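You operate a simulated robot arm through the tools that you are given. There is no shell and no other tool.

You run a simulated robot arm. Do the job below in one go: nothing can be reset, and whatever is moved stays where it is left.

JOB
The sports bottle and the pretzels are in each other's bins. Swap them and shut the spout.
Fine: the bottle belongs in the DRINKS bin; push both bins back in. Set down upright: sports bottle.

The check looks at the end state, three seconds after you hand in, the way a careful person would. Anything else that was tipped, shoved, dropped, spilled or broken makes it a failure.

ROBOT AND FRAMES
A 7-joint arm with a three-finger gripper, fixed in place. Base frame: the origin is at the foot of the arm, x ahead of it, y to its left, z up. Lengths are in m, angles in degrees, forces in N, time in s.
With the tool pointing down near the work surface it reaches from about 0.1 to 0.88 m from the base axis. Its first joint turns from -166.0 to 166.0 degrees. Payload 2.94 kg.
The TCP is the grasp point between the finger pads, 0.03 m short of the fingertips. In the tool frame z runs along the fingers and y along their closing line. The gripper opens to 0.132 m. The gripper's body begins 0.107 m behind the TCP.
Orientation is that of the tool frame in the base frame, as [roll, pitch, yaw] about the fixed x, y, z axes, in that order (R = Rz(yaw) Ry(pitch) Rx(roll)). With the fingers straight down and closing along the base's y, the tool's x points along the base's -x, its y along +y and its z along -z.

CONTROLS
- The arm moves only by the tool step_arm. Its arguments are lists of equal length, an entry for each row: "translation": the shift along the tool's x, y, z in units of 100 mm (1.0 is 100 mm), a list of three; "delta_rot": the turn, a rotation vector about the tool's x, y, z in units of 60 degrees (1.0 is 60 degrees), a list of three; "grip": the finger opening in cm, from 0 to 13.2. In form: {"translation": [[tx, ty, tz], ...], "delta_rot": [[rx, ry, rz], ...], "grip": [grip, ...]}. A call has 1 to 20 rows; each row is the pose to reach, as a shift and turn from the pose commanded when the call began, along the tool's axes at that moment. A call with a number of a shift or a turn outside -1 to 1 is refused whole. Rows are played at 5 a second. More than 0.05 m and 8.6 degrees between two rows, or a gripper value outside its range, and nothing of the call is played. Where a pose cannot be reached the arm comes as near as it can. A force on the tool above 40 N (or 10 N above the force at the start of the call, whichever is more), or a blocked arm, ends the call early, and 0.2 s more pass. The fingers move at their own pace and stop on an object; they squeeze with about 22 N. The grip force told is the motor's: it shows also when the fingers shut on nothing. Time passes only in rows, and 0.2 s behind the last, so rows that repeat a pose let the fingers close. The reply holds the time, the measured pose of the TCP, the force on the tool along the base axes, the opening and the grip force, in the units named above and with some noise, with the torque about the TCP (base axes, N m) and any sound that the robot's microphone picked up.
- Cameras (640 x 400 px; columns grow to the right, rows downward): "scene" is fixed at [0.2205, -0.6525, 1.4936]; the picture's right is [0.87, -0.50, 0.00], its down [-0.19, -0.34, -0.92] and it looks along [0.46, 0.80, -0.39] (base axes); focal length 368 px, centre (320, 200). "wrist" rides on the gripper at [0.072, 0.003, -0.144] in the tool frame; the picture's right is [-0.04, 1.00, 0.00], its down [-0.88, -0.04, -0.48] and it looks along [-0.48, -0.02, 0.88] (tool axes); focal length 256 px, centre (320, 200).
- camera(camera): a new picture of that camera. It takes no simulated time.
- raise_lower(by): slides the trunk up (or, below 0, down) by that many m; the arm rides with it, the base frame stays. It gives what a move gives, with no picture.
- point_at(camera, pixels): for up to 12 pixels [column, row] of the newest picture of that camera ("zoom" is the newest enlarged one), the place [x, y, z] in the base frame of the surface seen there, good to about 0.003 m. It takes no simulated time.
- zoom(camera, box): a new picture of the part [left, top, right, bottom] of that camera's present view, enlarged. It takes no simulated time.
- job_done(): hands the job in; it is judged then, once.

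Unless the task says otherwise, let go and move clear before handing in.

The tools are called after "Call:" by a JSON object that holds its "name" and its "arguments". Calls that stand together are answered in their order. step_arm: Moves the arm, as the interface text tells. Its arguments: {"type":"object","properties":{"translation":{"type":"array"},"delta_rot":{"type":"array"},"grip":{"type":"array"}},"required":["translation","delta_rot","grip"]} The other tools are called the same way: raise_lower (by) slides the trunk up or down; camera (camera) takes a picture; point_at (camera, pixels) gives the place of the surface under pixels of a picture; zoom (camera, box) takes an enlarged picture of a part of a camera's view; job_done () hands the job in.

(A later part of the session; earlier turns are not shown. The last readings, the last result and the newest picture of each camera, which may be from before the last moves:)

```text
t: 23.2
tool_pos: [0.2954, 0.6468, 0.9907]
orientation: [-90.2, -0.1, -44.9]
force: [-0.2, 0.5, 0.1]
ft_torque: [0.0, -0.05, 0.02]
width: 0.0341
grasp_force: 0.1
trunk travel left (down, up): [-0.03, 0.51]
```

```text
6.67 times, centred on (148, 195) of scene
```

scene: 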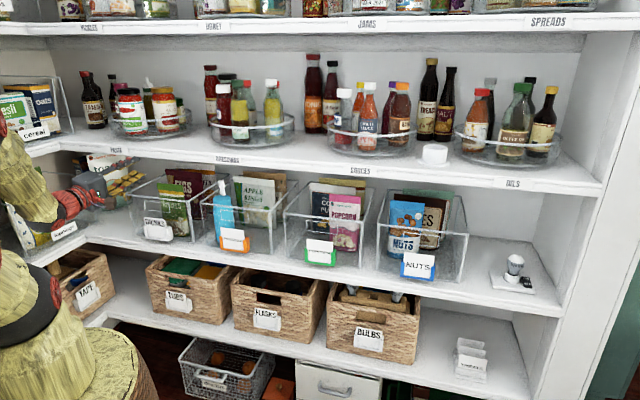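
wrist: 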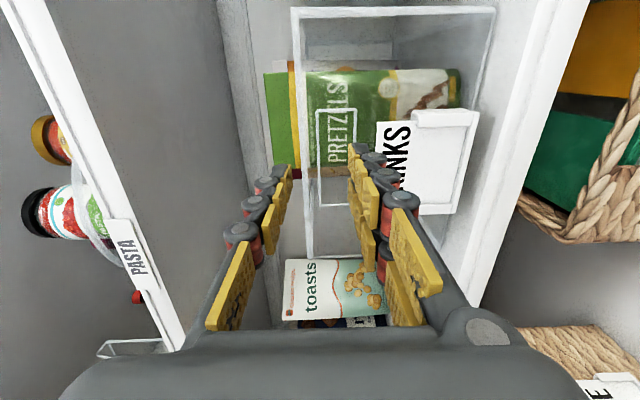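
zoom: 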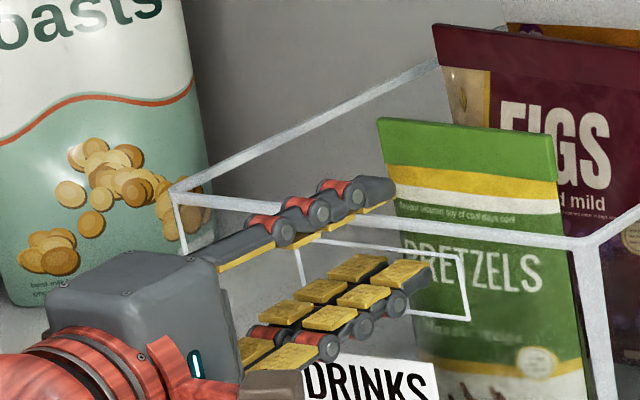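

No contact force, and the fingers straddle the rim bar. I'll go 7 mm further so the pads properly overlap the bar, then close.

Call:
{"name": "step_arm", "arguments": {"translation": [[0, 0, 0.035], [0, 0, 0.07], [0, 0, 0.07], [0, 0, 0.07], [0, 0, 0.07], [0, 0, 0.07], [0, 0, 0.07]], "delta_rot": [[0, 0, 0], [0, 0, 0], [0, 0, 0], [0, 0, 0], [0, 0, 0], [0, 0, 0], [0, 0, 0]], "grip": [3.4, 3.4, 2.8, 2.2, 1.6, 1.0, 1.0]}}

Call:
{"name": "zoom", "arguments": {"camera": "scene", "box": [100, 165, 196, 225]}}

Call:
{"name": "zoom", "arguments": {"camera": "wrist", "box": [240, 60, 420, 240]}}

```text
t: 24.8
tool_pos: [0.3009, 0.652, 0.9926]
orientation: [-89.9, 0.0, -44.9]
force: [1.2, 1.7, 7.7]
ft_torque: [-0.28, -0.49, -0.11]
width: 0.0169
grasp_force: 32.8
trunk travel left (down, up): [-0.03, 0.51]
```

```text
6.67 times, centred on (148, 195) of scene
```

zoom: 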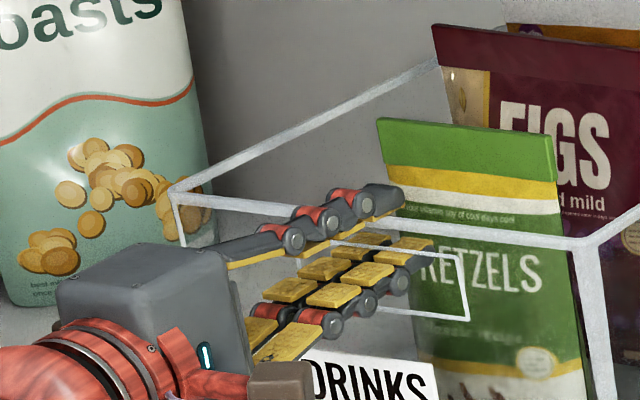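

```text
2.22 times, centred on (330, 150) of wrist
```

zoom: 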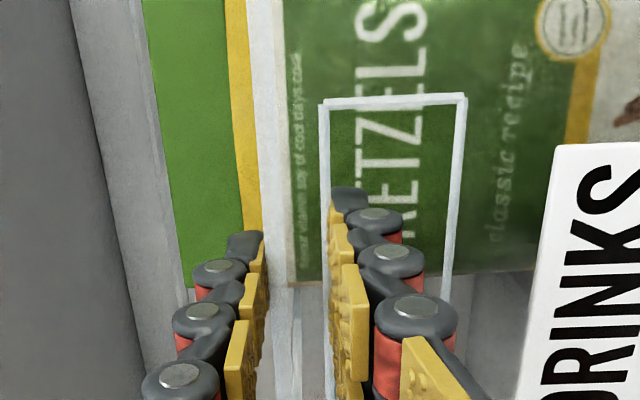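

The bar is clamped (opening 1.69 cm, grip force 33 N). I'll ease up 1.5 mm to relieve the 7.7 N vertical load and pull out gently 3 cm to test.

Call:
{"name": "step_arm", "arguments": {"translation": [[0, -0.015, 0], [0, -0.015, -0.08], [0, -0.015, -0.16], [0, -0.015, -0.24], [0, -0.015, -0.3], [0, -0.015, -0.3]], "delta_rot": [[0, 0, 0], [0, 0, 0], [0, 0, 0], [0, 0, 0], [0, 0, 0], [0, 0, 0]], "grip": [1.0, 1.0, 1.0, 1.0, 1.0, 1.0]}}

Call:
{"name": "zoom", "arguments": {"camera": "scene", "box": [90, 150, 250, 250]}}

```text
t: 26.2
tool_pos: [0.2787, 0.6313, 0.9929]
orientation: [-90.1, 0.0, -44.9]
force: [-1.7, 0.2, 6.0]
ft_torque: [-0.02, -0.05, -0.27]
width: 0.0172
grasp_force: 42.9
trunk travel left (down, up): [-0.03, 0.51]
```

```text
4.00 times, centred on (170, 200) of scene
```

zoom: 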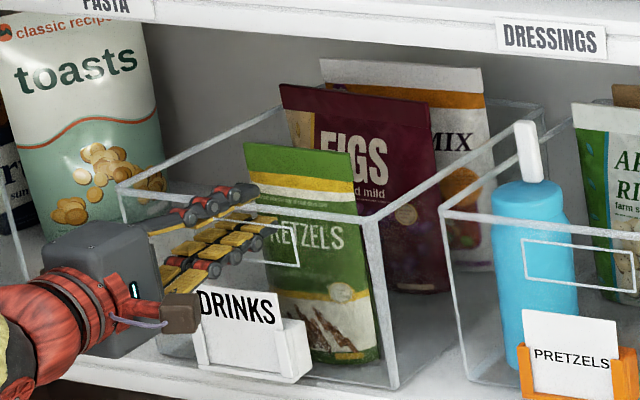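

The bin slid out 3 cm with its contents steady. The vertical force still reads +6 N, so I'll raise 2 mm to unload it before pulling further.

Call:
{"name": "step_arm", "arguments": {"translation": [[0, -0.01, 0], [0, -0.02, 0], [0, -0.02, 0]], "delta_rot": [[0, 0, 0], [0, 0, 0], [0, 0, 0]], "grip": [1.0, 1.0, 1.0]}}

```text
t: 27.0
tool_pos: [0.2783, 0.6314, 0.9923]
orientation: [-90.2, -0.1, -44.8]
force: [-2.6, -0.2, -2.8]
ft_torque: [0.54, 0.61, 0.08]
width: 0.0166
grasp_force: 42.5
trunk travel left (down, up): [-0.03, 0.51]
```

Now the tool carries a slight lift (−2.8 N), which is what I want while the bin overhangs. Pulling out another 10 cm.

Call:
{"name": "step_arm", "arguments": {"translation": [[0, 0, -0.1], [0, 0, -0.2], [0, 0, -0.3], [0, 0, -0.4], [0, 0, -0.5], [0, 0, -0.6], [0, 0, -0.7], [0, 0, -0.8], [0, 0, -0.9], [0, 0, -1.0], [0, 0, -1.0], [0, 0, -1.0]], "delta_rot": [[0, 0, 0], [0, 0, 0], [0, 0, 0], [0, 0, 0], [0, 0, 0], [0, 0, 0], [0, 0, 0], [0, 0, 0], [0, 0, 0], [0, 0, 0], [0, 0, 0], [0, 0, 0]], "grip": [1.0, 1.0, 1.0, 1.0, 1.0, 1.0, 1.0, 1.0, 1.0, 1.0, 1.0, 1.0]}}

Call:
{"name": "zoom", "arguments": {"camera": "scene", "box": [60, 150, 260, 275]}}

Call:
{"name": "camera", "arguments": {"camera": "wrist"}}

```text
t: 28.9
tool_pos: [0.252, 0.5665, 0.9882]
orientation: [-90.1, -0.7, -47.8]
force: [-16.7, 18.6, 28.1]
ft_torque: [0.81, 0.07, 0.79]
width: 0.0231
grasp_force: 22.9
trunk travel left (down, up): [-0.03, 0.51]
stopped in row 9: the force on the tool passed its limit at 46 N (the readings are from after the stop); the commanded pose is now the measured one
```

```text
3.20 times, centred on (160, 212) of scene
```

zoom: 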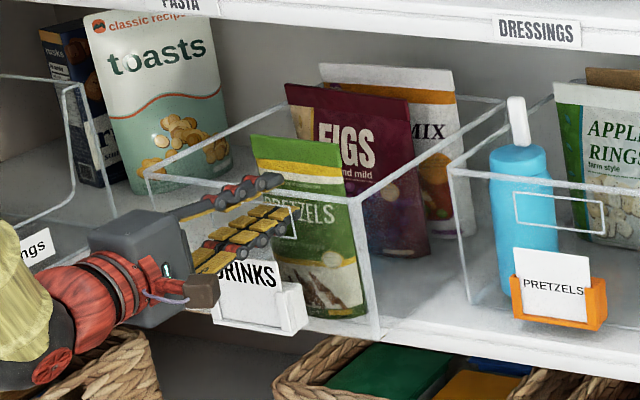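

```text
taken
```

wrist: 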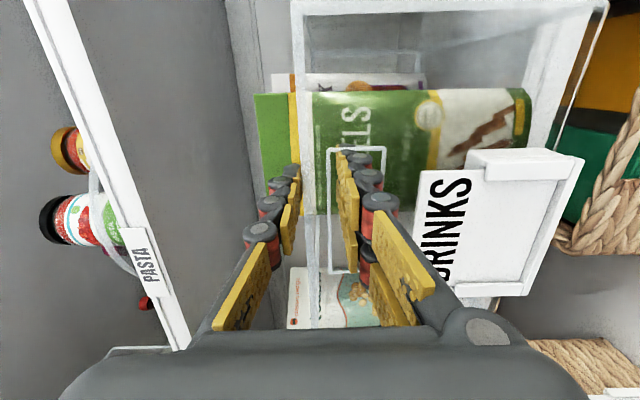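

The call stopped on force: the arm drifted right (+u) and down near its reach limit, after roughly 9 cm of total pull. I'll hold still for a moment and read the forces before doing anything else.

Call:
{"name": "step_arm", "arguments": {"translation": [[0, 0, 0]], "delta_rot": [[0, 0, 0]], "grip": [1.0]}}

Call:
{"name": "camera", "arguments": {"camera": "scene"}}

Call:
{"name": "point_at", "arguments": {"camera": "scene", "pixels": [[106, 205], [173, 212], [202, 180], [178, 255], [150, 215], [218, 204]]}}

```text
t: 29.2
tool_pos: [0.253, 0.5677, 0.9913]
orientation: [-89.7, -0.6, -47.9]
force: [-11.8, 13.8, 13.2]
ft_torque: [0.91, 0.32, 1.38]
width: 0.0171
grasp_force: 39.2
trunk travel left (down, up): [-0.03, 0.51]
stopped in row 1: the force on the tool passed its limit at 50 N (the readings are from after the stop); the commanded pose is now the measured one
```

```text
taken
```

scene: 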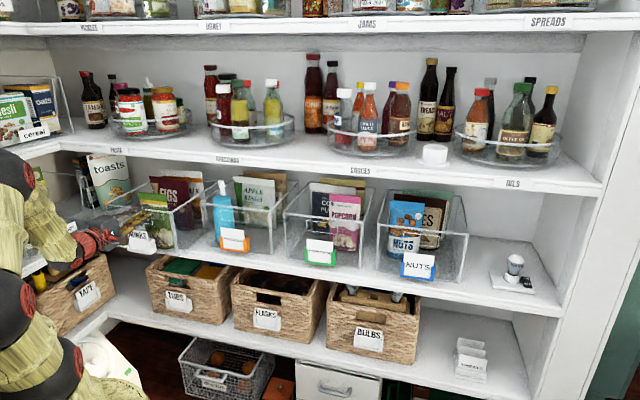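

```text
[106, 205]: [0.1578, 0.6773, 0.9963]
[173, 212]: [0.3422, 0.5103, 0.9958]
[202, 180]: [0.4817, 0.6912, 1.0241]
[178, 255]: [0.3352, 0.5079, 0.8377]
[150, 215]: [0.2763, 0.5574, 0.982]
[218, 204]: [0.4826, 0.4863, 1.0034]
```

The bin is now about 8.8 cm out, rotated ~3° (front corners v≈0.590 left, 0.603 right), and the level pose is at the arm's limit here. I'll open the fingers to release the bar without moving.

Call:
{"name": "step_arm", "arguments": {"translation": [[0, 0, 0], [0, 0, 0], [0, 0, 0]], "delta_rot": [[0, 0, 0], [0, 0, 0], [0, 0, 0]], "grip": [2.2, 3.0, 3.4]}}

Call:
{"name": "camera", "arguments": {"camera": "wrist"}}

```text
t: 30.0
tool_pos: [0.2524, 0.5681, 0.9908]
orientation: [-89.8, -0.7, -48.1]
force: [-12.0, 13.7, 3.9]
ft_torque: [0.09, 0.21, 0.36]
width: 0.0326
grasp_force: 0.0
trunk travel left (down, up): [-0.03, 0.51]
```

```text
taken
```

wrist: 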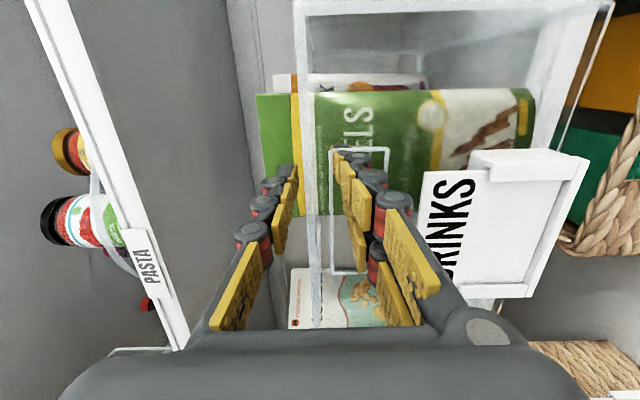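

The lower fingertip is pressing on the slot's right end (lateral force ≈18 N toward −u). I'll shift left 1.2 cm to relieve it, then back straight out.

Call:
{"name": "step_arm", "arguments": {"translation": [[-0.06, 0, 0], [-0.12, 0, 0], [-0.12, 0, 0]], "delta_rot": [[0, 0, 0], [0, 0, 0], [0, 0, 0]], "grip": [3.4, 3.4, 3.4]}}

```text
t: 30.8
tool_pos: [0.2558, 0.5708, 0.9948]
orientation: [-89.5, -0.2, -48.9]
force: [-9.6, 7.8, 0.4]
ft_torque: [0.17, 0.21, 0.18]
width: 0.0349
grasp_force: 0.1
trunk travel left (down, up): [-0.03, 0.51]
```

The arm didn't shift left (joint limit in this level pose). Tilting the tool down should free the wrist, so I'll tilt 15° about the wall contact while nudging left.

Call:
{"name": "step_arm", "arguments": {"translation": [[0, -0.02, 0], [-0.05, -0.04, 0], [-0.1, -0.04, 0], [-0.1, -0.04, 0]], "delta_rot": [[-0.12, 0, 0], [-0.25, 0, 0], [-0.25, 0, 0], [-0.25, 0, 0]], "grip": [3.4, 3.4, 3.4, 3.4]}}

Call:
{"name": "camera", "arguments": {"camera": "wrist"}}

```text
t: 31.1
tool_pos: [0.2557, 0.5726, 0.9853]
orientation: [-91.9, -1.6, -49.0]
force: [-13.1, 16.1, 12.3]
ft_torque: [0.37, 0.28, 0.14]
width: 0.0365
grasp_force: 10.6
trunk travel left (down, up): [-0.03, 0.51]
stopped in row 1: the force on the tool passed its limit at 50 N (the readings are from after the stop); the commanded pose is now the measured one
```

```text
taken
```

wrist: 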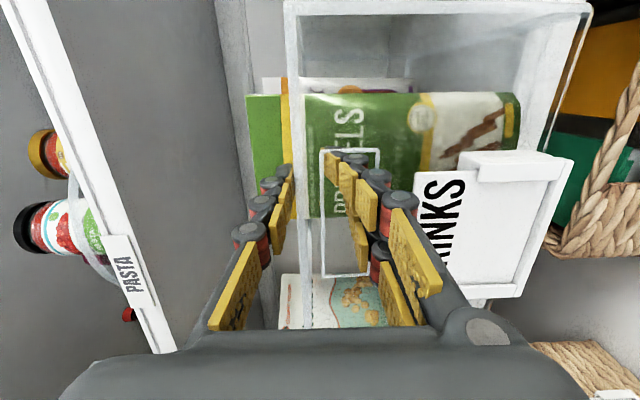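

Pressing continues: the upper finger now rests on the rim (z dropped to 0.985). I'll open slightly and withdraw the fingers straight out of the slot in small steps.

Call:
{"name": "step_arm", "arguments": {"translation": [[0, -0.03, 0], [0, -0.05, -0.05], [0, -0.05, -0.12], [0, -0.05, -0.2], [0, -0.05, -0.28]], "delta_rot": [[0, 0, 0], [0, 0, 0], [0, 0, 0], [0, 0, 0], [0, 0, 0]], "grip": [4.0, 4.0, 4.0, 4.0, 4.0]}}

Call:
{"name": "camera", "arguments": {"camera": "wrist"}}

Call:
{"name": "zoom", "arguments": {"camera": "scene", "box": [60, 150, 260, 275]}}

```text
t: 31.7
tool_pos: [0.2557, 0.5703, 0.9846]
orientation: [-92.0, -2.0, -48.9]
force: [-21.6, 19.5, 15.7]
ft_torque: [0.41, 0.55, 0.09]
width: 0.0393
grasp_force: 15.4
trunk travel left (down, up): [-0.03, 0.51]
stopped in row 2: the force on the tool passed its limit at 44 N (the readings are from after the stop); the commanded pose is now the measured one
```

```text
taken
```

wrist: 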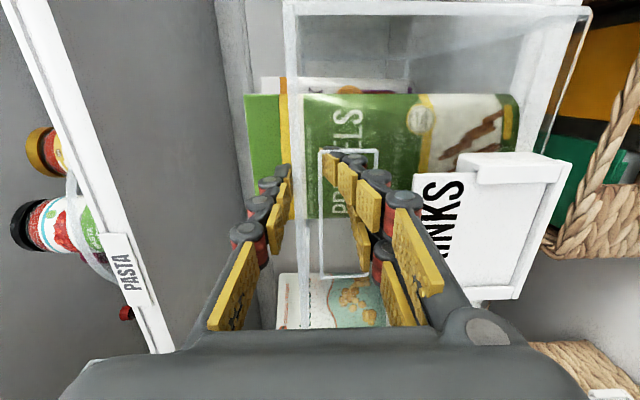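

```text
3.20 times, centred on (160, 212) of scene
```

zoom: 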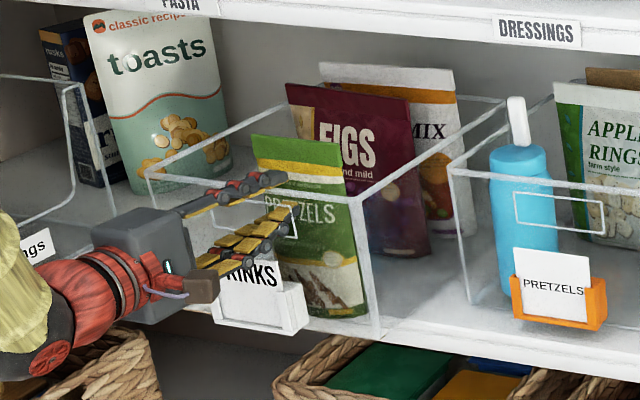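

The lateral force remains (slot edge pushing the tool left), so I need to know what limits the arm. I'll look at the whole arm and measure link positions against the left shelf.

Call:
{"name": "camera", "arguments": {"camera": "scene"}}

Call:
{"name": "zoom", "arguments": {"camera": "scene", "box": [0, 130, 200, 400]}}

Call:
{"name": "point_at", "arguments": {"camera": "scene", "pixels": [[20, 175], [10, 205], [40, 215], [60, 245], [70, 260], [15, 300], [40, 330], [70, 370], [85, 240], [40, 290], [25, 265], [90, 300]]}}

```text
taken
```

scene: 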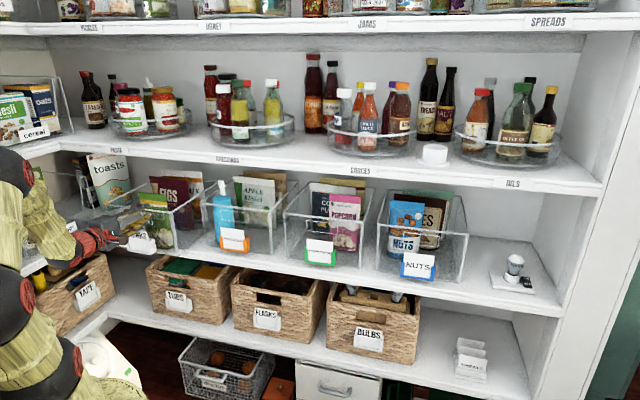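

```text
1.48 times, centred on (100, 265) of scene
```

zoom: 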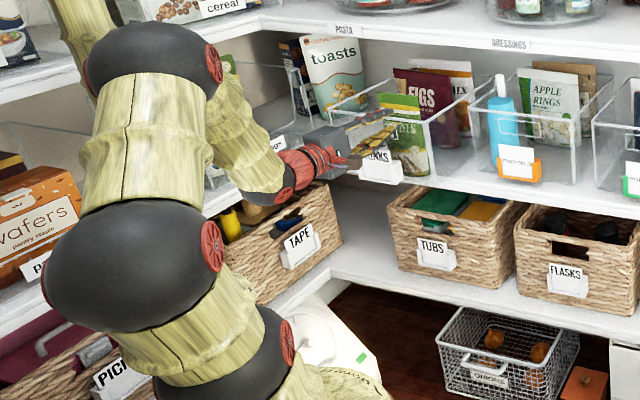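

```text
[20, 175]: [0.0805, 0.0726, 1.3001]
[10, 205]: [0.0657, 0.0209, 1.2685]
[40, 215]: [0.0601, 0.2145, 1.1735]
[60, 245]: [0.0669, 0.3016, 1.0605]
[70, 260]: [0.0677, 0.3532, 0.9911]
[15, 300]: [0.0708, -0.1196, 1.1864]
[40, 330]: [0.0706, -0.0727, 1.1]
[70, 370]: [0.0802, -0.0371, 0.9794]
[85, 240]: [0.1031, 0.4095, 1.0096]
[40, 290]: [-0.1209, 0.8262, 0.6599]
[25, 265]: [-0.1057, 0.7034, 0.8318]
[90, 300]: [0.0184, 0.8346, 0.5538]
```

The arm is against a joint limit here (it had no trouble further in at v≈0.63). I'll ease up and slightly inward (+v), which should unload it, and then re-evaluate.

Call:
{"name": "step_arm", "arguments": {"translation": [[0, -0.02, 0.02], [-0.02, -0.05, 0.05], [-0.04, -0.07, 0.08]], "delta_rot": [[0, 0, 0], [0.02, -0.02, 0.02], [0.03, -0.04, 0.03]], "grip": [3.8, 3.6, 3.4]}}

```text
t: 32.5
tool_pos: [0.2603, 0.5762, 0.9888]
orientation: [-90.6, 0.1, -46.8]
force: [-1.0, 0.4, 0.2]
ft_torque: [0.06, 0.02, 0.0]
width: 0.0353
grasp_force: 0.4
trunk travel left (down, up): [-0.03, 0.51]
```

Forces have vanished: TCP u≈−0.223, v≈0.592, z=0.989. I'll look at how the fingers sit in the slot before withdrawing.

Call:
{"name": "zoom", "arguments": {"camera": "wrist", "box": [240, 80, 440, 300]}}

Call:
{"name": "zoom", "arguments": {"camera": "scene", "box": [100, 175, 196, 235]}}

Call:
{"name": "point_at", "arguments": {"camera": "zoom", "pixels": [[473, 250], [300, 220], [200, 205], [50, 195], [493, 190], [480, 285]]}}

```text
1.82 times, centred on (340, 190) of wrist
```

zoom: 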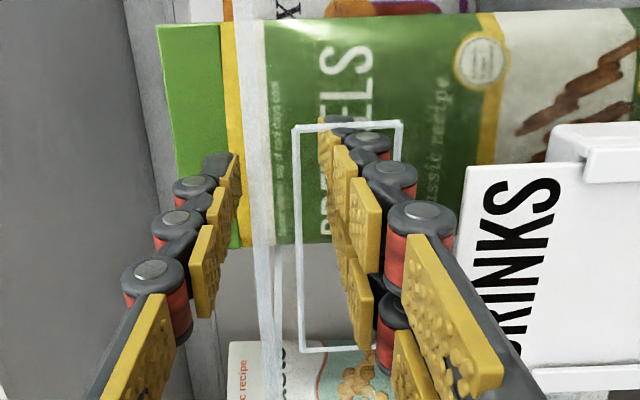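

```text
6.67 times, centred on (148, 205) of scene
```

zoom: 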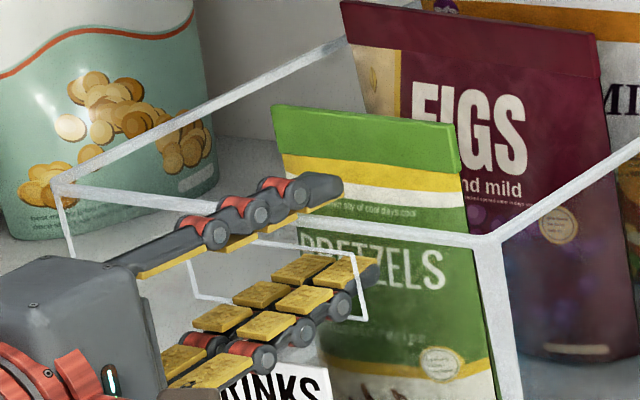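

```text
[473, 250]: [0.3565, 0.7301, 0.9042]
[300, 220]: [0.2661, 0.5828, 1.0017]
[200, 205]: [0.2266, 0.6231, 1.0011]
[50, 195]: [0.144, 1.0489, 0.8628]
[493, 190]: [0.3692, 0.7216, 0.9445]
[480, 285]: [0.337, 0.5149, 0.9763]
```

Call:
{"name": "point_at", "arguments": {"camera": "zoom", "pixels": [[379, 265], [366, 300], [362, 318], [190, 262], [195, 295], [487, 238], [53, 181], [210, 240], [320, 250], [250, 303], [340, 190], [372, 270]]}}

```text
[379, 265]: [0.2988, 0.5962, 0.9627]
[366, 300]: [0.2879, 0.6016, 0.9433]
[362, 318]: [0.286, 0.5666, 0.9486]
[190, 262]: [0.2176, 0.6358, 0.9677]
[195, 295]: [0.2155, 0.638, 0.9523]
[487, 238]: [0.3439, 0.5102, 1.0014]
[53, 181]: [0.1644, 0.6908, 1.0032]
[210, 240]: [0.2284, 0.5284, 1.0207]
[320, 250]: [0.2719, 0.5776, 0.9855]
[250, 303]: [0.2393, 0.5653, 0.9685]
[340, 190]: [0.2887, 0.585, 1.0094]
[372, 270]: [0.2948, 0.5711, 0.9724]
```

The bin front is square at v≈0.604 (8 cm out) and the fingers are free inside the slot, near its right end. I'll withdraw slowly with a slight downward tilt, watching the forces.

Call:
{"name": "step_arm", "arguments": {"translation": [[0, -0.03, -0.03], [0, -0.04, -0.07], [0, -0.04, -0.12], [0, -0.04, -0.17], [0, -0.04, -0.22]], "delta_rot": [[-0.04, 0, 0], [-0.08, 0, 0], [-0.12, 0, 0], [-0.14, 0, 0], [-0.16, 0, 0]], "grip": [3.4, 3.4, 3.4, 3.4, 3.4]}}

Call:
{"name": "zoom", "arguments": {"camera": "scene", "box": [60, 150, 260, 275]}}

```text
t: 33.7
tool_pos: [0.246, 0.5598, 0.9883]
orientation: [-100.5, -0.3, -46.9]
force: [0.7, -0.7, -0.1]
ft_torque: [0.0, 0.01, 0.01]
width: 0.034
grasp_force: 0.0
trunk travel left (down, up): [-0.03, 0.51]
```

```text
3.20 times, centred on (160, 212) of scene
```

zoom: 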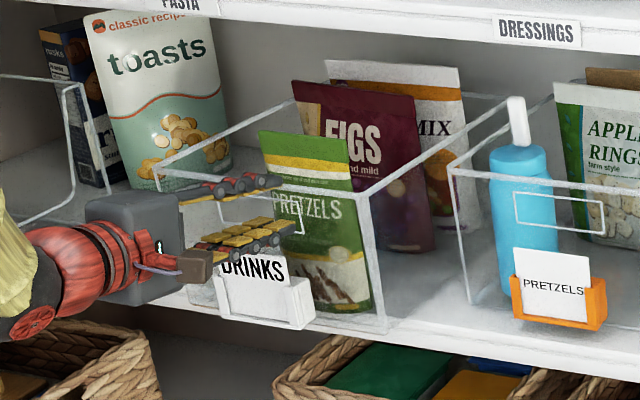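

The fingers are out of the slot with no force. Now I'll back off and tilt the tool to 30° below level, which the arm handled well, and recentre on the slot.

Call:
{"name": "step_arm", "arguments": {"translation": [[0, 0, -0.2], [-0.08, -0.04, -0.437], [-0.15, -0.08, -0.437], [-0.227, -0.123, -0.437], [-0.227, -0.123, -0.437]], "delta_rot": [[-0.05, 0, 0], [-0.14, -0.01, -0.002], [-0.23, -0.02, -0.004], [-0.325, -0.031, -0.006], [-0.325, -0.031, -0.006]], "grip": [3.4, 3.4, 3.4, 3.4, 3.4]}}

Call:
{"name": "camera", "arguments": {"camera": "wrist"}}

```text
t: 35.1
tool_pos: [0.2137, 0.5366, 0.9906]
orientation: [-121.3, -1.3, -46.2]
force: [0.9, -0.5, -0.4]
ft_torque: [-0.07, -0.02, 0.04]
width: 0.034
grasp_force: 0.0
trunk travel left (down, up): [-0.03, 0.51]
stopped in row 5: the arm was blocked; the commanded pose is now the measured one
```

```text
taken
```

wrist: 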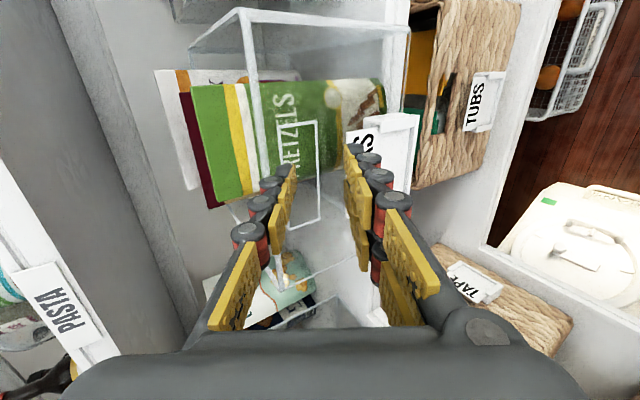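

The arm stalls because pointing straight into the shelf here twists the wrist; a heading turned ~20° left (nearer the arm's own direction) should be easier, and the pinch works at an angle too. I'll rotate the heading +20° about vertical.

Call:
{"name": "step_arm", "arguments": {"translation": [[0, 0, 0], [0, 0, 0], [0, 0, 0], [0, 0, 0]], "delta_rot": [[0.002, -0.095, -0.058], [0.005, -0.19, -0.115], [0.0076, -0.285, -0.173], [0.0076, -0.285, -0.173]], "grip": [3.4, 3.4, 3.4, 3.4]}}

```text
t: 36.1
tool_pos: [0.2106, 0.5366, 0.9917]
orientation: [-121.3, -1.3, -26.0]
force: [0.5, 0.3, 0.4]
ft_torque: [0.0, 0.05, -0.03]
width: 0.0341
grasp_force: 0.0
trunk travel left (down, up): [-0.03, 0.51]
```

Turning the heading worked with no block. Now I'll move to a pre-grasp point 3 cm back along the tool axis from the DRINKS rim bar.

Call:
{"name": "step_arm", "arguments": {"translation": [[0.05, -0.2, 0.06], [0.114, -0.424, 0.163], [0.114, -0.424, 0.163], [0.114, -0.424, 0.163]], "delta_rot": [[0, 0, 0], [0, 0, 0], [0, 0, 0], [0, 0, 0]], "grip": [3.0, 3.0, 3.0, 3.0]}}

Call:
{"name": "camera", "arguments": {"camera": "wrist"}}

Call:
{"name": "zoom", "arguments": {"camera": "scene", "box": [80, 160, 208, 240]}}

```text
t: 37.1
tool_pos: [0.2372, 0.5635, 1.0188]
orientation: [-121.3, -1.4, -26.0]
force: [-0.6, 0.2, -0.3]
ft_torque: [0.01, -0.03, 0.02]
width: 0.03
grasp_force: 0.1
trunk travel left (down, up): [-0.03, 0.51]
```

```text
taken
```

wrist: 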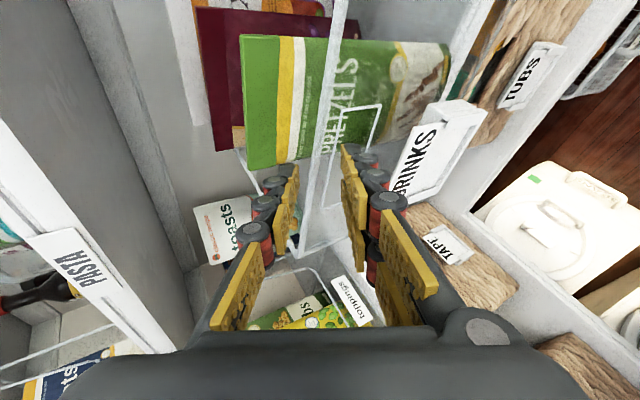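

```text
5.00 times, centred on (144, 200) of scene
```

zoom: 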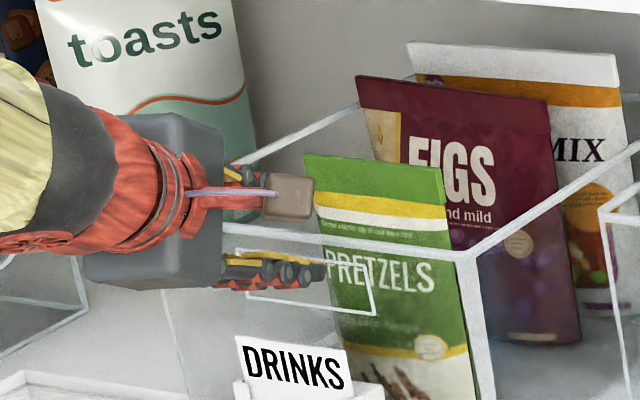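

The arm reached the pre-grasp exactly (u=−0.231, v=0.566, z=1.019). I'll advance 3 cm along the tool axis so that the fingers straddle the bar.

Call:
{"name": "step_arm", "arguments": {"translation": [[0, 0, 0.1], [0, 0, 0.2], [0, 0, 0.3], [0, 0, 0.3]], "delta_rot": [[0, 0, 0], [0, 0, 0], [0, 0, 0], [0, 0, 0]], "grip": [3.0, 3.0, 3.0, 3.0]}}

Call:
{"name": "zoom", "arguments": {"camera": "wrist", "box": [220, 60, 440, 260]}}

Call:
{"name": "zoom", "arguments": {"camera": "scene", "box": [100, 175, 196, 235]}}

```text
t: 38.1
tool_pos: [0.2475, 0.5869, 1.0032]
orientation: [-121.2, -1.3, -25.9]
force: [-0.3, -0.2, -0.6]
ft_torque: [0.01, 0.04, -0.01]
width: 0.0301
grasp_force: 0.1
trunk travel left (down, up): [-0.03, 0.51]
```

```text
2.00 times, centred on (330, 160) of wrist
```

zoom: 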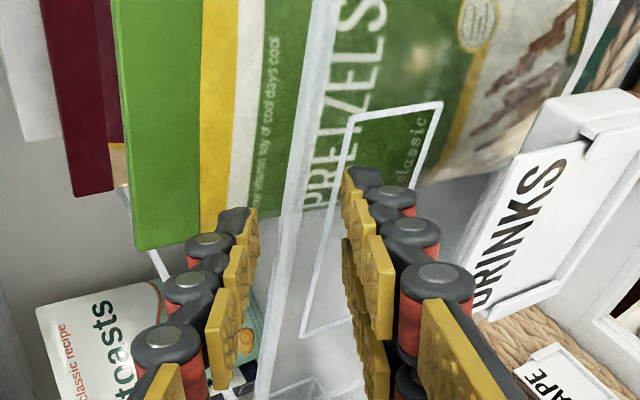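

```text
6.67 times, centred on (148, 205) of scene
```

zoom: 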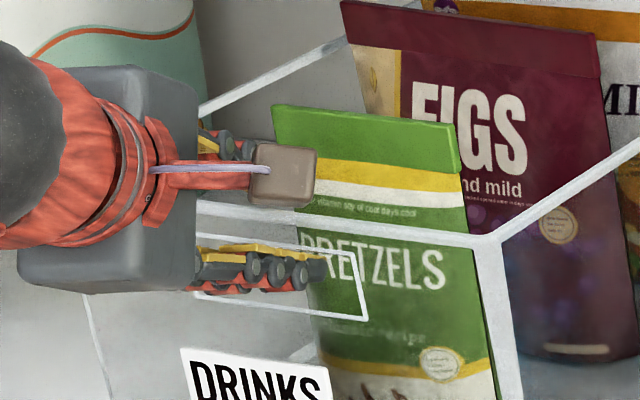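

In position with no contact (u=−0.240, v=0.590, z=1.003). Closing on the bar.

Call:
{"name": "step_arm", "arguments": {"translation": [[0, 0, 0], [0, 0, 0], [0, 0, 0], [0, 0, 0]], "delta_rot": [[0, 0, 0], [0, 0, 0], [0, 0, 0], [0, 0, 0]], "grip": [2.4, 1.8, 1.0, 1.0]}}

Call:
{"name": "zoom", "arguments": {"camera": "wrist", "box": [220, 60, 440, 260]}}

```text
t: 39.1
tool_pos: [0.2469, 0.5869, 1.0023]
orientation: [-121.4, -1.3, -26.0]
force: [-0.5, -1.4, -5.6]
ft_torque: [0.62, 0.92, -0.6]
width: 0.0233
grasp_force: 43.9
trunk travel left (down, up): [-0.03, 0.51]
```

```text
2.00 times, centred on (330, 160) of wrist
```

zoom: 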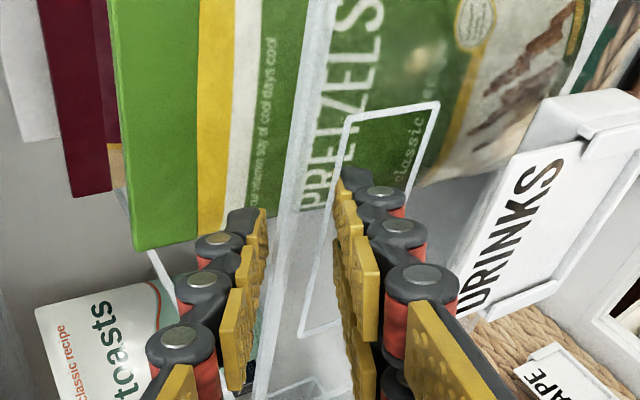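

The bar is gripped (2.33 cm across the diagonal) with a slight lift. Pulling another 5 cm straight out along −v.

Call:
{"name": "step_arm", "arguments": {"translation": [[-0.032, 0.048, -0.081], [-0.065, 0.097, -0.162], [-0.098, 0.145, -0.242], [-0.13, 0.194, -0.323], [-0.163, 0.242, -0.404], [-0.163, 0.242, -0.404]], "delta_rot": [[0, 0, 0], [0, 0, 0], [0, 0, 0], [0, 0, 0], [0, 0, 0], [0, 0, 0]], "grip": [1.0, 1.0, 1.0, 1.0, 1.0, 1.0]}}

Call:
{"name": "camera", "arguments": {"camera": "scene"}}

Call:
{"name": "zoom", "arguments": {"camera": "scene", "box": [60, 150, 260, 275]}}

Call:
{"name": "point_at", "arguments": {"camera": "zoom", "pixels": [[320, 210], [335, 320], [460, 105], [265, 150], [345, 155], [330, 180], [115, 165], [290, 85]]}}

```text
t: 40.5
tool_pos: [0.2124, 0.5509, 1.0019]
orientation: [-121.4, -1.4, -26.0]
force: [-0.1, -0.6, -11.0]
ft_torque: [0.66, 1.23, -0.89]
width: 0.0233
grasp_force: 45.0
trunk travel left (down, up): [-0.03, 0.51]
```

```text
taken
```

scene: 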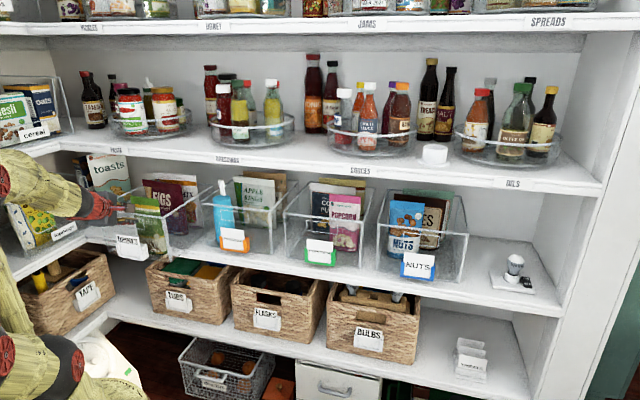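

```text
3.20 times, centred on (160, 212) of scene
```

zoom: 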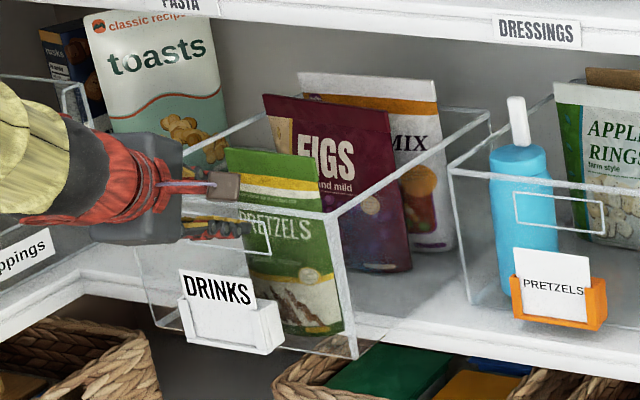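

```text
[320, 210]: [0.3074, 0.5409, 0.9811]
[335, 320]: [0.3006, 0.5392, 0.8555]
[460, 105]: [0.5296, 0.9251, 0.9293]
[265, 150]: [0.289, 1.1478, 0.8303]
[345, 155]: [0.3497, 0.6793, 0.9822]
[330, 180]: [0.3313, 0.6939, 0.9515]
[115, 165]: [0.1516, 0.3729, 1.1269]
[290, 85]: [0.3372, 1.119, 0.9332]
```

The bin is out ~13 cm and everything inside stands. The tool carries 11 N of lift, so I'll lower 2 mm to see if the bin supports itself on the shelf.

Call:
{"name": "step_arm", "arguments": {"translation": [[0, 0.009, 0.005], [0, 0.017, 0.01], [0, 0.017, 0.01]], "delta_rot": [[0, 0, 0], [0, 0, 0], [0, 0, 0]], "grip": [1.0, 1.0, 1.0]}}

Call:
{"name": "zoom", "arguments": {"camera": "scene", "box": [90, 190, 218, 270]}}

Call:
{"name": "point_at", "arguments": {"camera": "zoom", "pixels": [[367, 152], [398, 340], [400, 310], [380, 200], [625, 25], [430, 330]]}}

```text
t: 41.3
tool_pos: [0.2127, 0.5519, 1.001]
orientation: [-121.2, -1.4, -26.0]
force: [0.1, 1.0, -0.5]
ft_torque: [0.67, 0.99, -1.05]
width: 0.0236
grasp_force: 45.4
trunk travel left (down, up): [-0.03, 0.51]
```

```text
5.00 times, centred on (154, 230) of scene
```

zoom: 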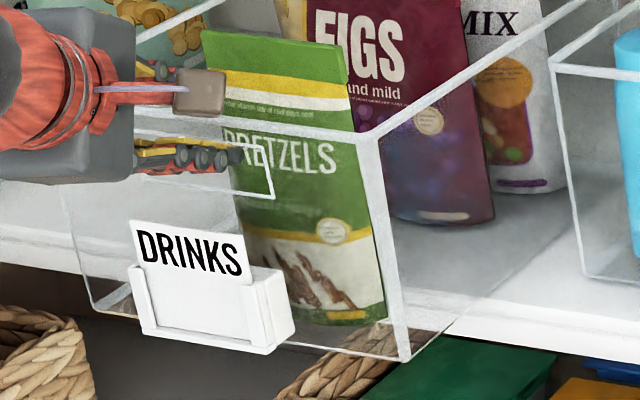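

```text
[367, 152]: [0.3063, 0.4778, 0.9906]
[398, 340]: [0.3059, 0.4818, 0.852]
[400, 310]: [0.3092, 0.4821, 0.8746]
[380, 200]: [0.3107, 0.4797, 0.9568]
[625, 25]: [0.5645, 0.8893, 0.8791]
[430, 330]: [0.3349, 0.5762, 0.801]
```

With Fz≈0 the bin rests stably on the shelf by itself, front at v≈0.554. I'll open the fingers and back out along the tool axis.

Call:
{"name": "step_arm", "arguments": {"translation": [[0, 0, 0], [0, 0, 0], [0, 0, -0.1], [0, 0, -0.2], [0, 0, -0.35], [0, 0, -0.5], [0, 0, -0.5]], "delta_rot": [[0, 0, 0], [0, 0, 0], [0, 0, 0], [0, 0, 0], [0, 0, 0], [0, 0, 0], [0, 0, 0]], "grip": [2.6, 3.2, 3.2, 3.2, 3.2, 3.2, 3.2]}}

Call:
{"name": "zoom", "arguments": {"camera": "scene", "box": [60, 150, 260, 275]}}

```text
t: 42.9
tool_pos: [0.1936, 0.5137, 1.0272]
orientation: [-121.3, -1.3, -26.1]
force: [-0.2, -0.1, -0.2]
ft_torque: [-0.01, 0.0, 0.01]
width: 0.0316
grasp_force: 0.1
trunk travel left (down, up): [-0.03, 0.51]
```

```text
3.20 times, centred on (160, 212) of scene
```

zoom: 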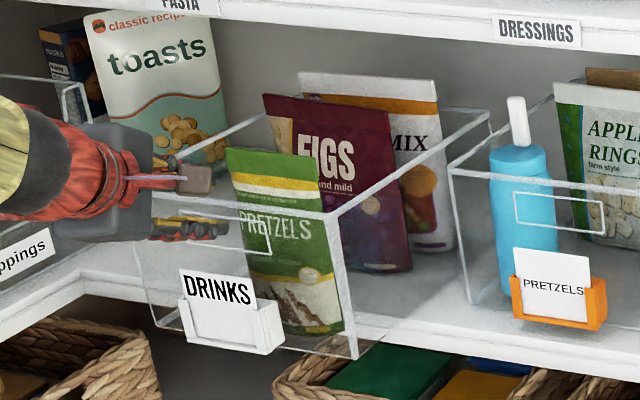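

The DRINKS bin sits stable, pulled out. Now I'll move right toward the PRETZELS bin while turning the heading back to 45°.

Call:
{"name": "step_arm", "arguments": {"translation": [[0.18, 0.05, -0.07], [0.36, 0.1, -0.14], [0.55, 0.14, -0.21], [0.73, 0.19, -0.29], [0.913, 0.236, -0.359], [0.913, 0.236, -0.359]], "delta_rot": [[-0.001, 0.054, 0.033], [-0.003, 0.108, 0.066], [-0.004, 0.162, 0.099], [-0.006, 0.216, 0.132], [-0.0072, 0.2706, 0.1645], [-0.0072, 0.2706, 0.1645]], "grip": [3.2, 3.2, 3.2, 3.2, 3.2, 3.2]}}

```text
t: 44.3
tool_pos: [0.2574, 0.4346, 1.026]
orientation: [-121.2, -1.3, -45.1]
force: [0.0, 0.1, 0.2]
ft_torque: [0.01, 0.01, -0.02]
width: 0.0321
grasp_force: 0.1
trunk travel left (down, up): [-0.03, 0.51]
```

Now at u≈−0.125, v≈0.489. I'll continue right first, then in toward the PRETZELS slot's pre-grasp point.

Call:
{"name": "step_arm", "arguments": {"translation": [[0.25, 0, 0], [0.5, 0, 0], [0.75, 0, 0], [1.0, 0, 0], [1.0, -0.15, 0.25], [1.0, -0.3, 0.5], [1.0, -0.3, 0.5]], "delta_rot": [[0, 0, 0], [0, 0, 0], [0, 0, 0], [0, 0, 0], [0, 0, 0], [0, 0, 0], [0, 0, 0]], "grip": [3.2, 3.2, 3.2, 3.2, 3.2, 3.2, 3.2]}}

```text
t: 45.9
tool_pos: [0.3693, 0.4057, 1.0285]
orientation: [-121.4, -1.3, -45.0]
force: [0.2, 0.2, 0.3]
ft_torque: [-0.02, 0.01, 0.0]
width: 0.0319
grasp_force: 0.0
trunk travel left (down, up): [-0.03, 0.51]
```

Call:
{"name": "step_arm", "arguments": {"translation": [[0.26, 0, 0], [0.52, 0, 0], [0.787, -0.1, 0.19], [0.787, -0.21, 0.38], [0.787, -0.32, 0.58], [0.787, -0.422, 0.773], [0.787, -0.422, 0.773]], "delta_rot": [[0, 0, 0], [0, 0, 0], [0, 0, 0], [0, 0, 0], [0, 0, 0], [0, 0, 0], [0, 0, 0]], "grip": [3.0, 3.0, 3.0, 3.0, 3.0, 3.0, 3.0]}}

Call:
{"name": "camera", "arguments": {"camera": "wrist"}}

Call:
{"name": "zoom", "arguments": {"camera": "scene", "box": [160, 160, 288, 240]}}

```text
t: 47.5
tool_pos: [0.485, 0.4126, 1.026]
orientation: [-121.3, -1.3, -45.0]
force: [0.5, -0.1, -0.3]
ft_torque: [0.0, 0.04, -0.02]
width: 0.0299
grasp_force: 0.0
trunk travel left (down, up): [-0.03, 0.51]
```

```text
taken
```

wrist: 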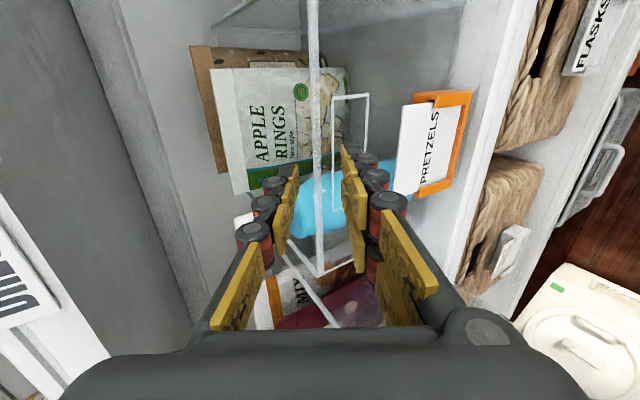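

```text
5.00 times, centred on (224, 200) of scene
```

zoom: 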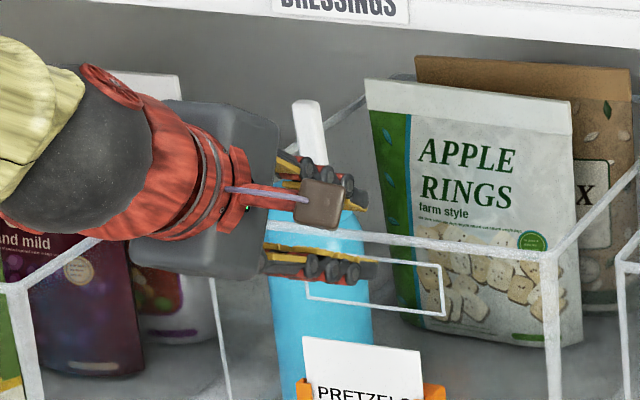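

At the pre-grasp for the PRETZELS slot (u=0.051, v=0.635, z=1.026), well right of the bottle. Advancing 4.2 cm along the tool axis to straddle the bar.

Call:
{"name": "step_arm", "arguments": {"translation": [[0, 0, 0.12], [0, 0, 0.24], [0, 0, 0.34], [0, 0, 0.42], [0, 0, 0.42]], "delta_rot": [[0, 0, 0], [0, 0, 0], [0, 0, 0], [0, 0, 0], [0, 0, 0]], "grip": [3.0, 3.0, 3.0, 3.0, 3.0]}}

Call:
{"name": "zoom", "arguments": {"camera": "wrist", "box": [220, 60, 440, 260]}}

```text
t: 48.7
tool_pos: [0.5122, 0.4365, 1.0045]
orientation: [-121.3, -1.3, -45.0]
force: [-0.5, -0.9, -0.8]
ft_torque: [0.02, 0.0, -0.02]
width: 0.0303
grasp_force: 0.0
trunk travel left (down, up): [-0.03, 0.51]
```

```text
2.00 times, centred on (330, 160) of wrist
```

zoom: 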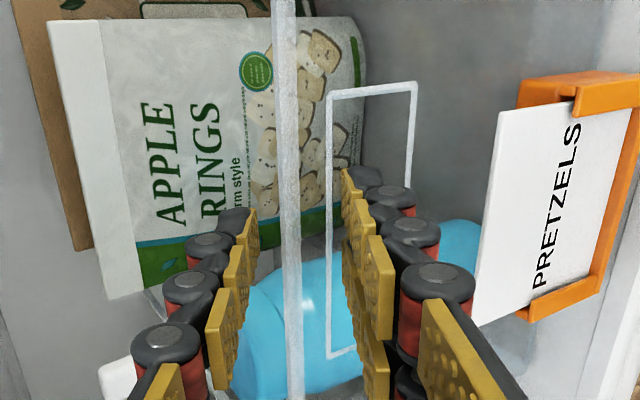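

No contact and the bar lies between the fingers. Closing on it.

Call:
{"name": "step_arm", "arguments": {"translation": [[0, 0, 0], [0, 0, 0], [0, 0, 0], [0, 0, 0]], "delta_rot": [[0, 0, 0], [0, 0, 0], [0, 0, 0], [0, 0, 0]], "grip": [2.4, 1.8, 1.0, 1.0]}}

```text
t: 49.7
tool_pos: [0.5102, 0.436, 1.0039]
orientation: [-121.4, -1.3, -45.1]
force: [-4.7, -2.9, -6.4]
ft_torque: [0.36, 0.83, -0.47]
width: 0.0179
grasp_force: 32.0
trunk travel left (down, up): [-0.03, 0.51]
```

Gripped (1.79 cm, 32 N). Pulling out 10 cm in small steps.

Call:
{"name": "step_arm", "arguments": {"translation": [[0, 0.065, -0.107], [0, 0.13, -0.214], [0, 0.194, -0.321], [0, 0.259, -0.428], [0, 0.324, -0.534], [0, 0.389, -0.641], [0, 0.453, -0.748], [0, 0.518, -0.855], [0, 0.518, -0.855]], "delta_rot": [[0, 0, 0], [0, 0, 0], [0, 0, 0], [0, 0, 0], [0, 0, 0], [0, 0, 0], [0, 0, 0], [0, 0, 0], [0, 0, 0]], "grip": [1.0, 1.0, 1.0, 1.0, 1.0, 1.0, 1.0, 1.0, 1.0]}}

Call:
{"name": "zoom", "arguments": {"camera": "scene", "box": [120, 150, 320, 275]}}

```text
t: 51.7
tool_pos: [0.4424, 0.366, 1.0038]
orientation: [-121.6, -1.3, -45.0]
force: [-3.1, 3.2, -23.4]
ft_torque: [0.42, 1.27, -0.55]
width: 0.0178
grasp_force: 43.2
trunk travel left (down, up): [-0.03, 0.51]
```

```text
3.20 times, centred on (220, 212) of scene
```

zoom: 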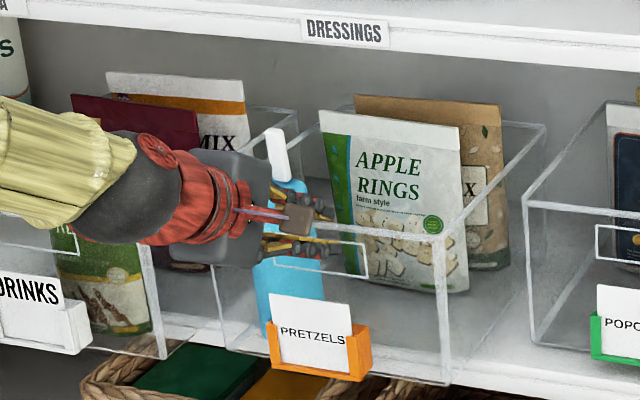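

The bin moved 10 cm; the tool is carrying 23 N of lift, so I'll lower 3 mm and check whether the bin supports itself.

Call:
{"name": "step_arm", "arguments": {"translation": [[0, 0.009, 0.005], [0, 0.017, 0.01], [0, 0.026, 0.0155], [0, 0.026, 0.0155]], "delta_rot": [[0, 0, 0], [0, 0, 0], [0, 0, 0], [0, 0, 0]], "grip": [1.0, 1.0, 1.0, 1.0]}}

```text
t: 52.7
tool_pos: [0.4419, 0.3665, 1.0032]
orientation: [-121.1, -1.5, -45.0]
force: [-4.8, 5.2, -14.5]
ft_torque: [0.52, 1.08, -0.59]
width: 0.018
grasp_force: 43.2
trunk travel left (down, up): [-0.03, 0.51]
```

Call:
{"name": "step_arm", "arguments": {"translation": [[0, 0.013, 0.008], [0, 0.026, 0.0155], [0, 0.026, 0.0155]], "delta_rot": [[0, 0, 0], [0, 0, 0], [0, 0, 0]], "grip": [1.0, 1.0, 1.0]}}

Call:
{"name": "zoom", "arguments": {"camera": "scene", "box": [150, 180, 310, 280]}}

Call:
{"name": "point_at", "arguments": {"camera": "zoom", "pixels": [[150, 265], [420, 330], [425, 200], [560, 20], [430, 280], [140, 300]]}}

```text
t: 53.5
tool_pos: [0.4421, 0.3663, 1.003]
orientation: [-120.8, -1.4, -45.0]
force: [-3.3, 4.9, 7.7]
ft_torque: [0.74, 0.76, -0.66]
width: 0.0178
grasp_force: 43.9
trunk travel left (down, up): [-0.03, 0.51]
```

```text
4.00 times, centred on (230, 230) of scene
```

zoom: 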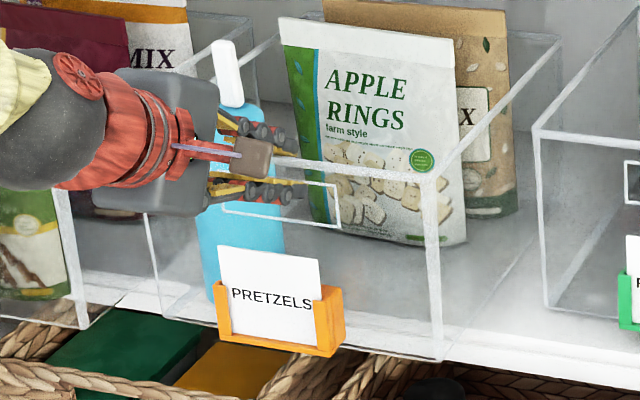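

```text
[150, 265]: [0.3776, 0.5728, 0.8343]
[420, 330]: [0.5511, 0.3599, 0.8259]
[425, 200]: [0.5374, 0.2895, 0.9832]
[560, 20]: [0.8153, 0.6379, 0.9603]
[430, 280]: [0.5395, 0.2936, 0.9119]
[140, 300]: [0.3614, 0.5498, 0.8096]
```

The bin supports itself (pressing down 7.7 N doesn't move it). I'll neutralise the vertical load (+1 mm) and pull the last 3 cm.

Call:
{"name": "step_arm", "arguments": {"translation": [[0, -0.008, -0.005], [0, 0.044, -0.09], [0, 0.096, -0.176], [0, 0.147, -0.262], [0, 0.147, -0.262]], "delta_rot": [[0, 0, 0], [0, 0, 0], [0, 0, 0], [0, 0, 0], [0, 0, 0]], "grip": [1.0, 1.0, 1.0, 1.0, 1.0]}}

```text
t: 54.7
tool_pos: [0.419, 0.3445, 1.0034]
orientation: [-121.0, -1.4, -44.9]
force: [-4.2, 4.5, 25.2]
ft_torque: [0.96, 0.59, -0.44]
width: 0.0176
grasp_force: 43.6
trunk travel left (down, up): [-0.03, 0.51]
```

Out 13 cm; the tool now presses down 25 N yet the bin doesn't tip, so it's stable. I'll raise 3 mm to neutralise before releasing.

Call:
{"name": "step_arm", "arguments": {"translation": [[0, -0.013, -0.008], [0, -0.026, -0.0155], [0, -0.026, -0.0155]], "delta_rot": [[0, 0, 0], [0, 0, 0], [0, 0, 0]], "grip": [1.0, 1.0, 1.0]}}

```text
t: 55.5
tool_pos: [0.4194, 0.3444, 1.0023]
orientation: [-121.4, -1.5, -45.0]
force: [-4.4, 5.1, 14.8]
ft_torque: [0.93, 0.77, -0.37]
width: 0.0179
grasp_force: 43.2
trunk travel left (down, up): [-0.03, 0.51]
```

Call:
{"name": "step_arm", "arguments": {"translation": [[0, -0.013, -0.008], [0, -0.026, -0.0155], [0, -0.026, -0.0155]], "delta_rot": [[0, 0, 0], [0, 0, 0], [0, 0, 0]], "grip": [1.0, 1.0, 1.0]}}

Call:
{"name": "zoom", "arguments": {"camera": "scene", "box": [110, 150, 310, 275]}}

```text
t: 56.3
tool_pos: [0.4193, 0.3431, 1.0034]
orientation: [-121.5, -1.4, -45.0]
force: [-5.2, 3.8, -5.7]
ft_torque: [0.6, 1.07, -0.51]
width: 0.0176
grasp_force: 43.4
trunk travel left (down, up): [-0.03, 0.51]
```

```text
3.20 times, centred on (210, 212) of scene
```

zoom: 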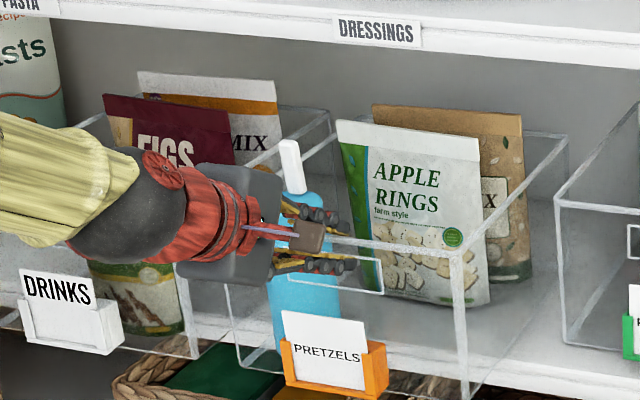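

Nearly neutral now. Opening the fingers and backing out along the tool axis.

Call:
{"name": "step_arm", "arguments": {"translation": [[0, 0, 0], [0, 0, 0], [0, 0, -0.1], [0, 0, -0.2], [0, 0, -0.35], [0, 0, -0.5], [0, 0, -0.6], [0, 0, -0.6]], "delta_rot": [[0, 0, 0], [0, 0, 0], [0, 0, 0], [0, 0, 0], [0, 0, 0], [0, 0, 0], [0, 0, 0], [0, 0, 0]], "grip": [2.4, 3.0, 3.0, 3.0, 3.0, 3.0, 3.0, 3.0]}}

Call:
{"name": "camera", "arguments": {"camera": "scene"}}

Call:
{"name": "zoom", "arguments": {"camera": "scene", "box": [110, 150, 310, 275]}}

```text
t: 58.1
tool_pos: [0.3818, 0.308, 1.037]
orientation: [-121.3, -1.2, -44.9]
force: [-0.5, -0.1, -0.1]
ft_torque: [-0.02, 0.01, 0.03]
width: 0.0299
grasp_force: 0.1
trunk travel left (down, up): [-0.03, 0.51]
```

```text
taken
```

scene: 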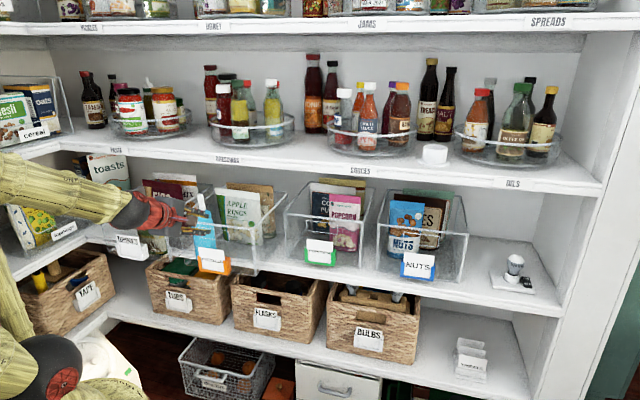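

```text
3.20 times, centred on (210, 212) of scene
```

zoom: 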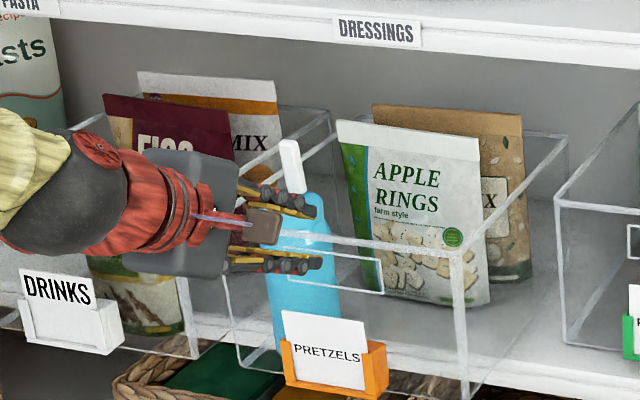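

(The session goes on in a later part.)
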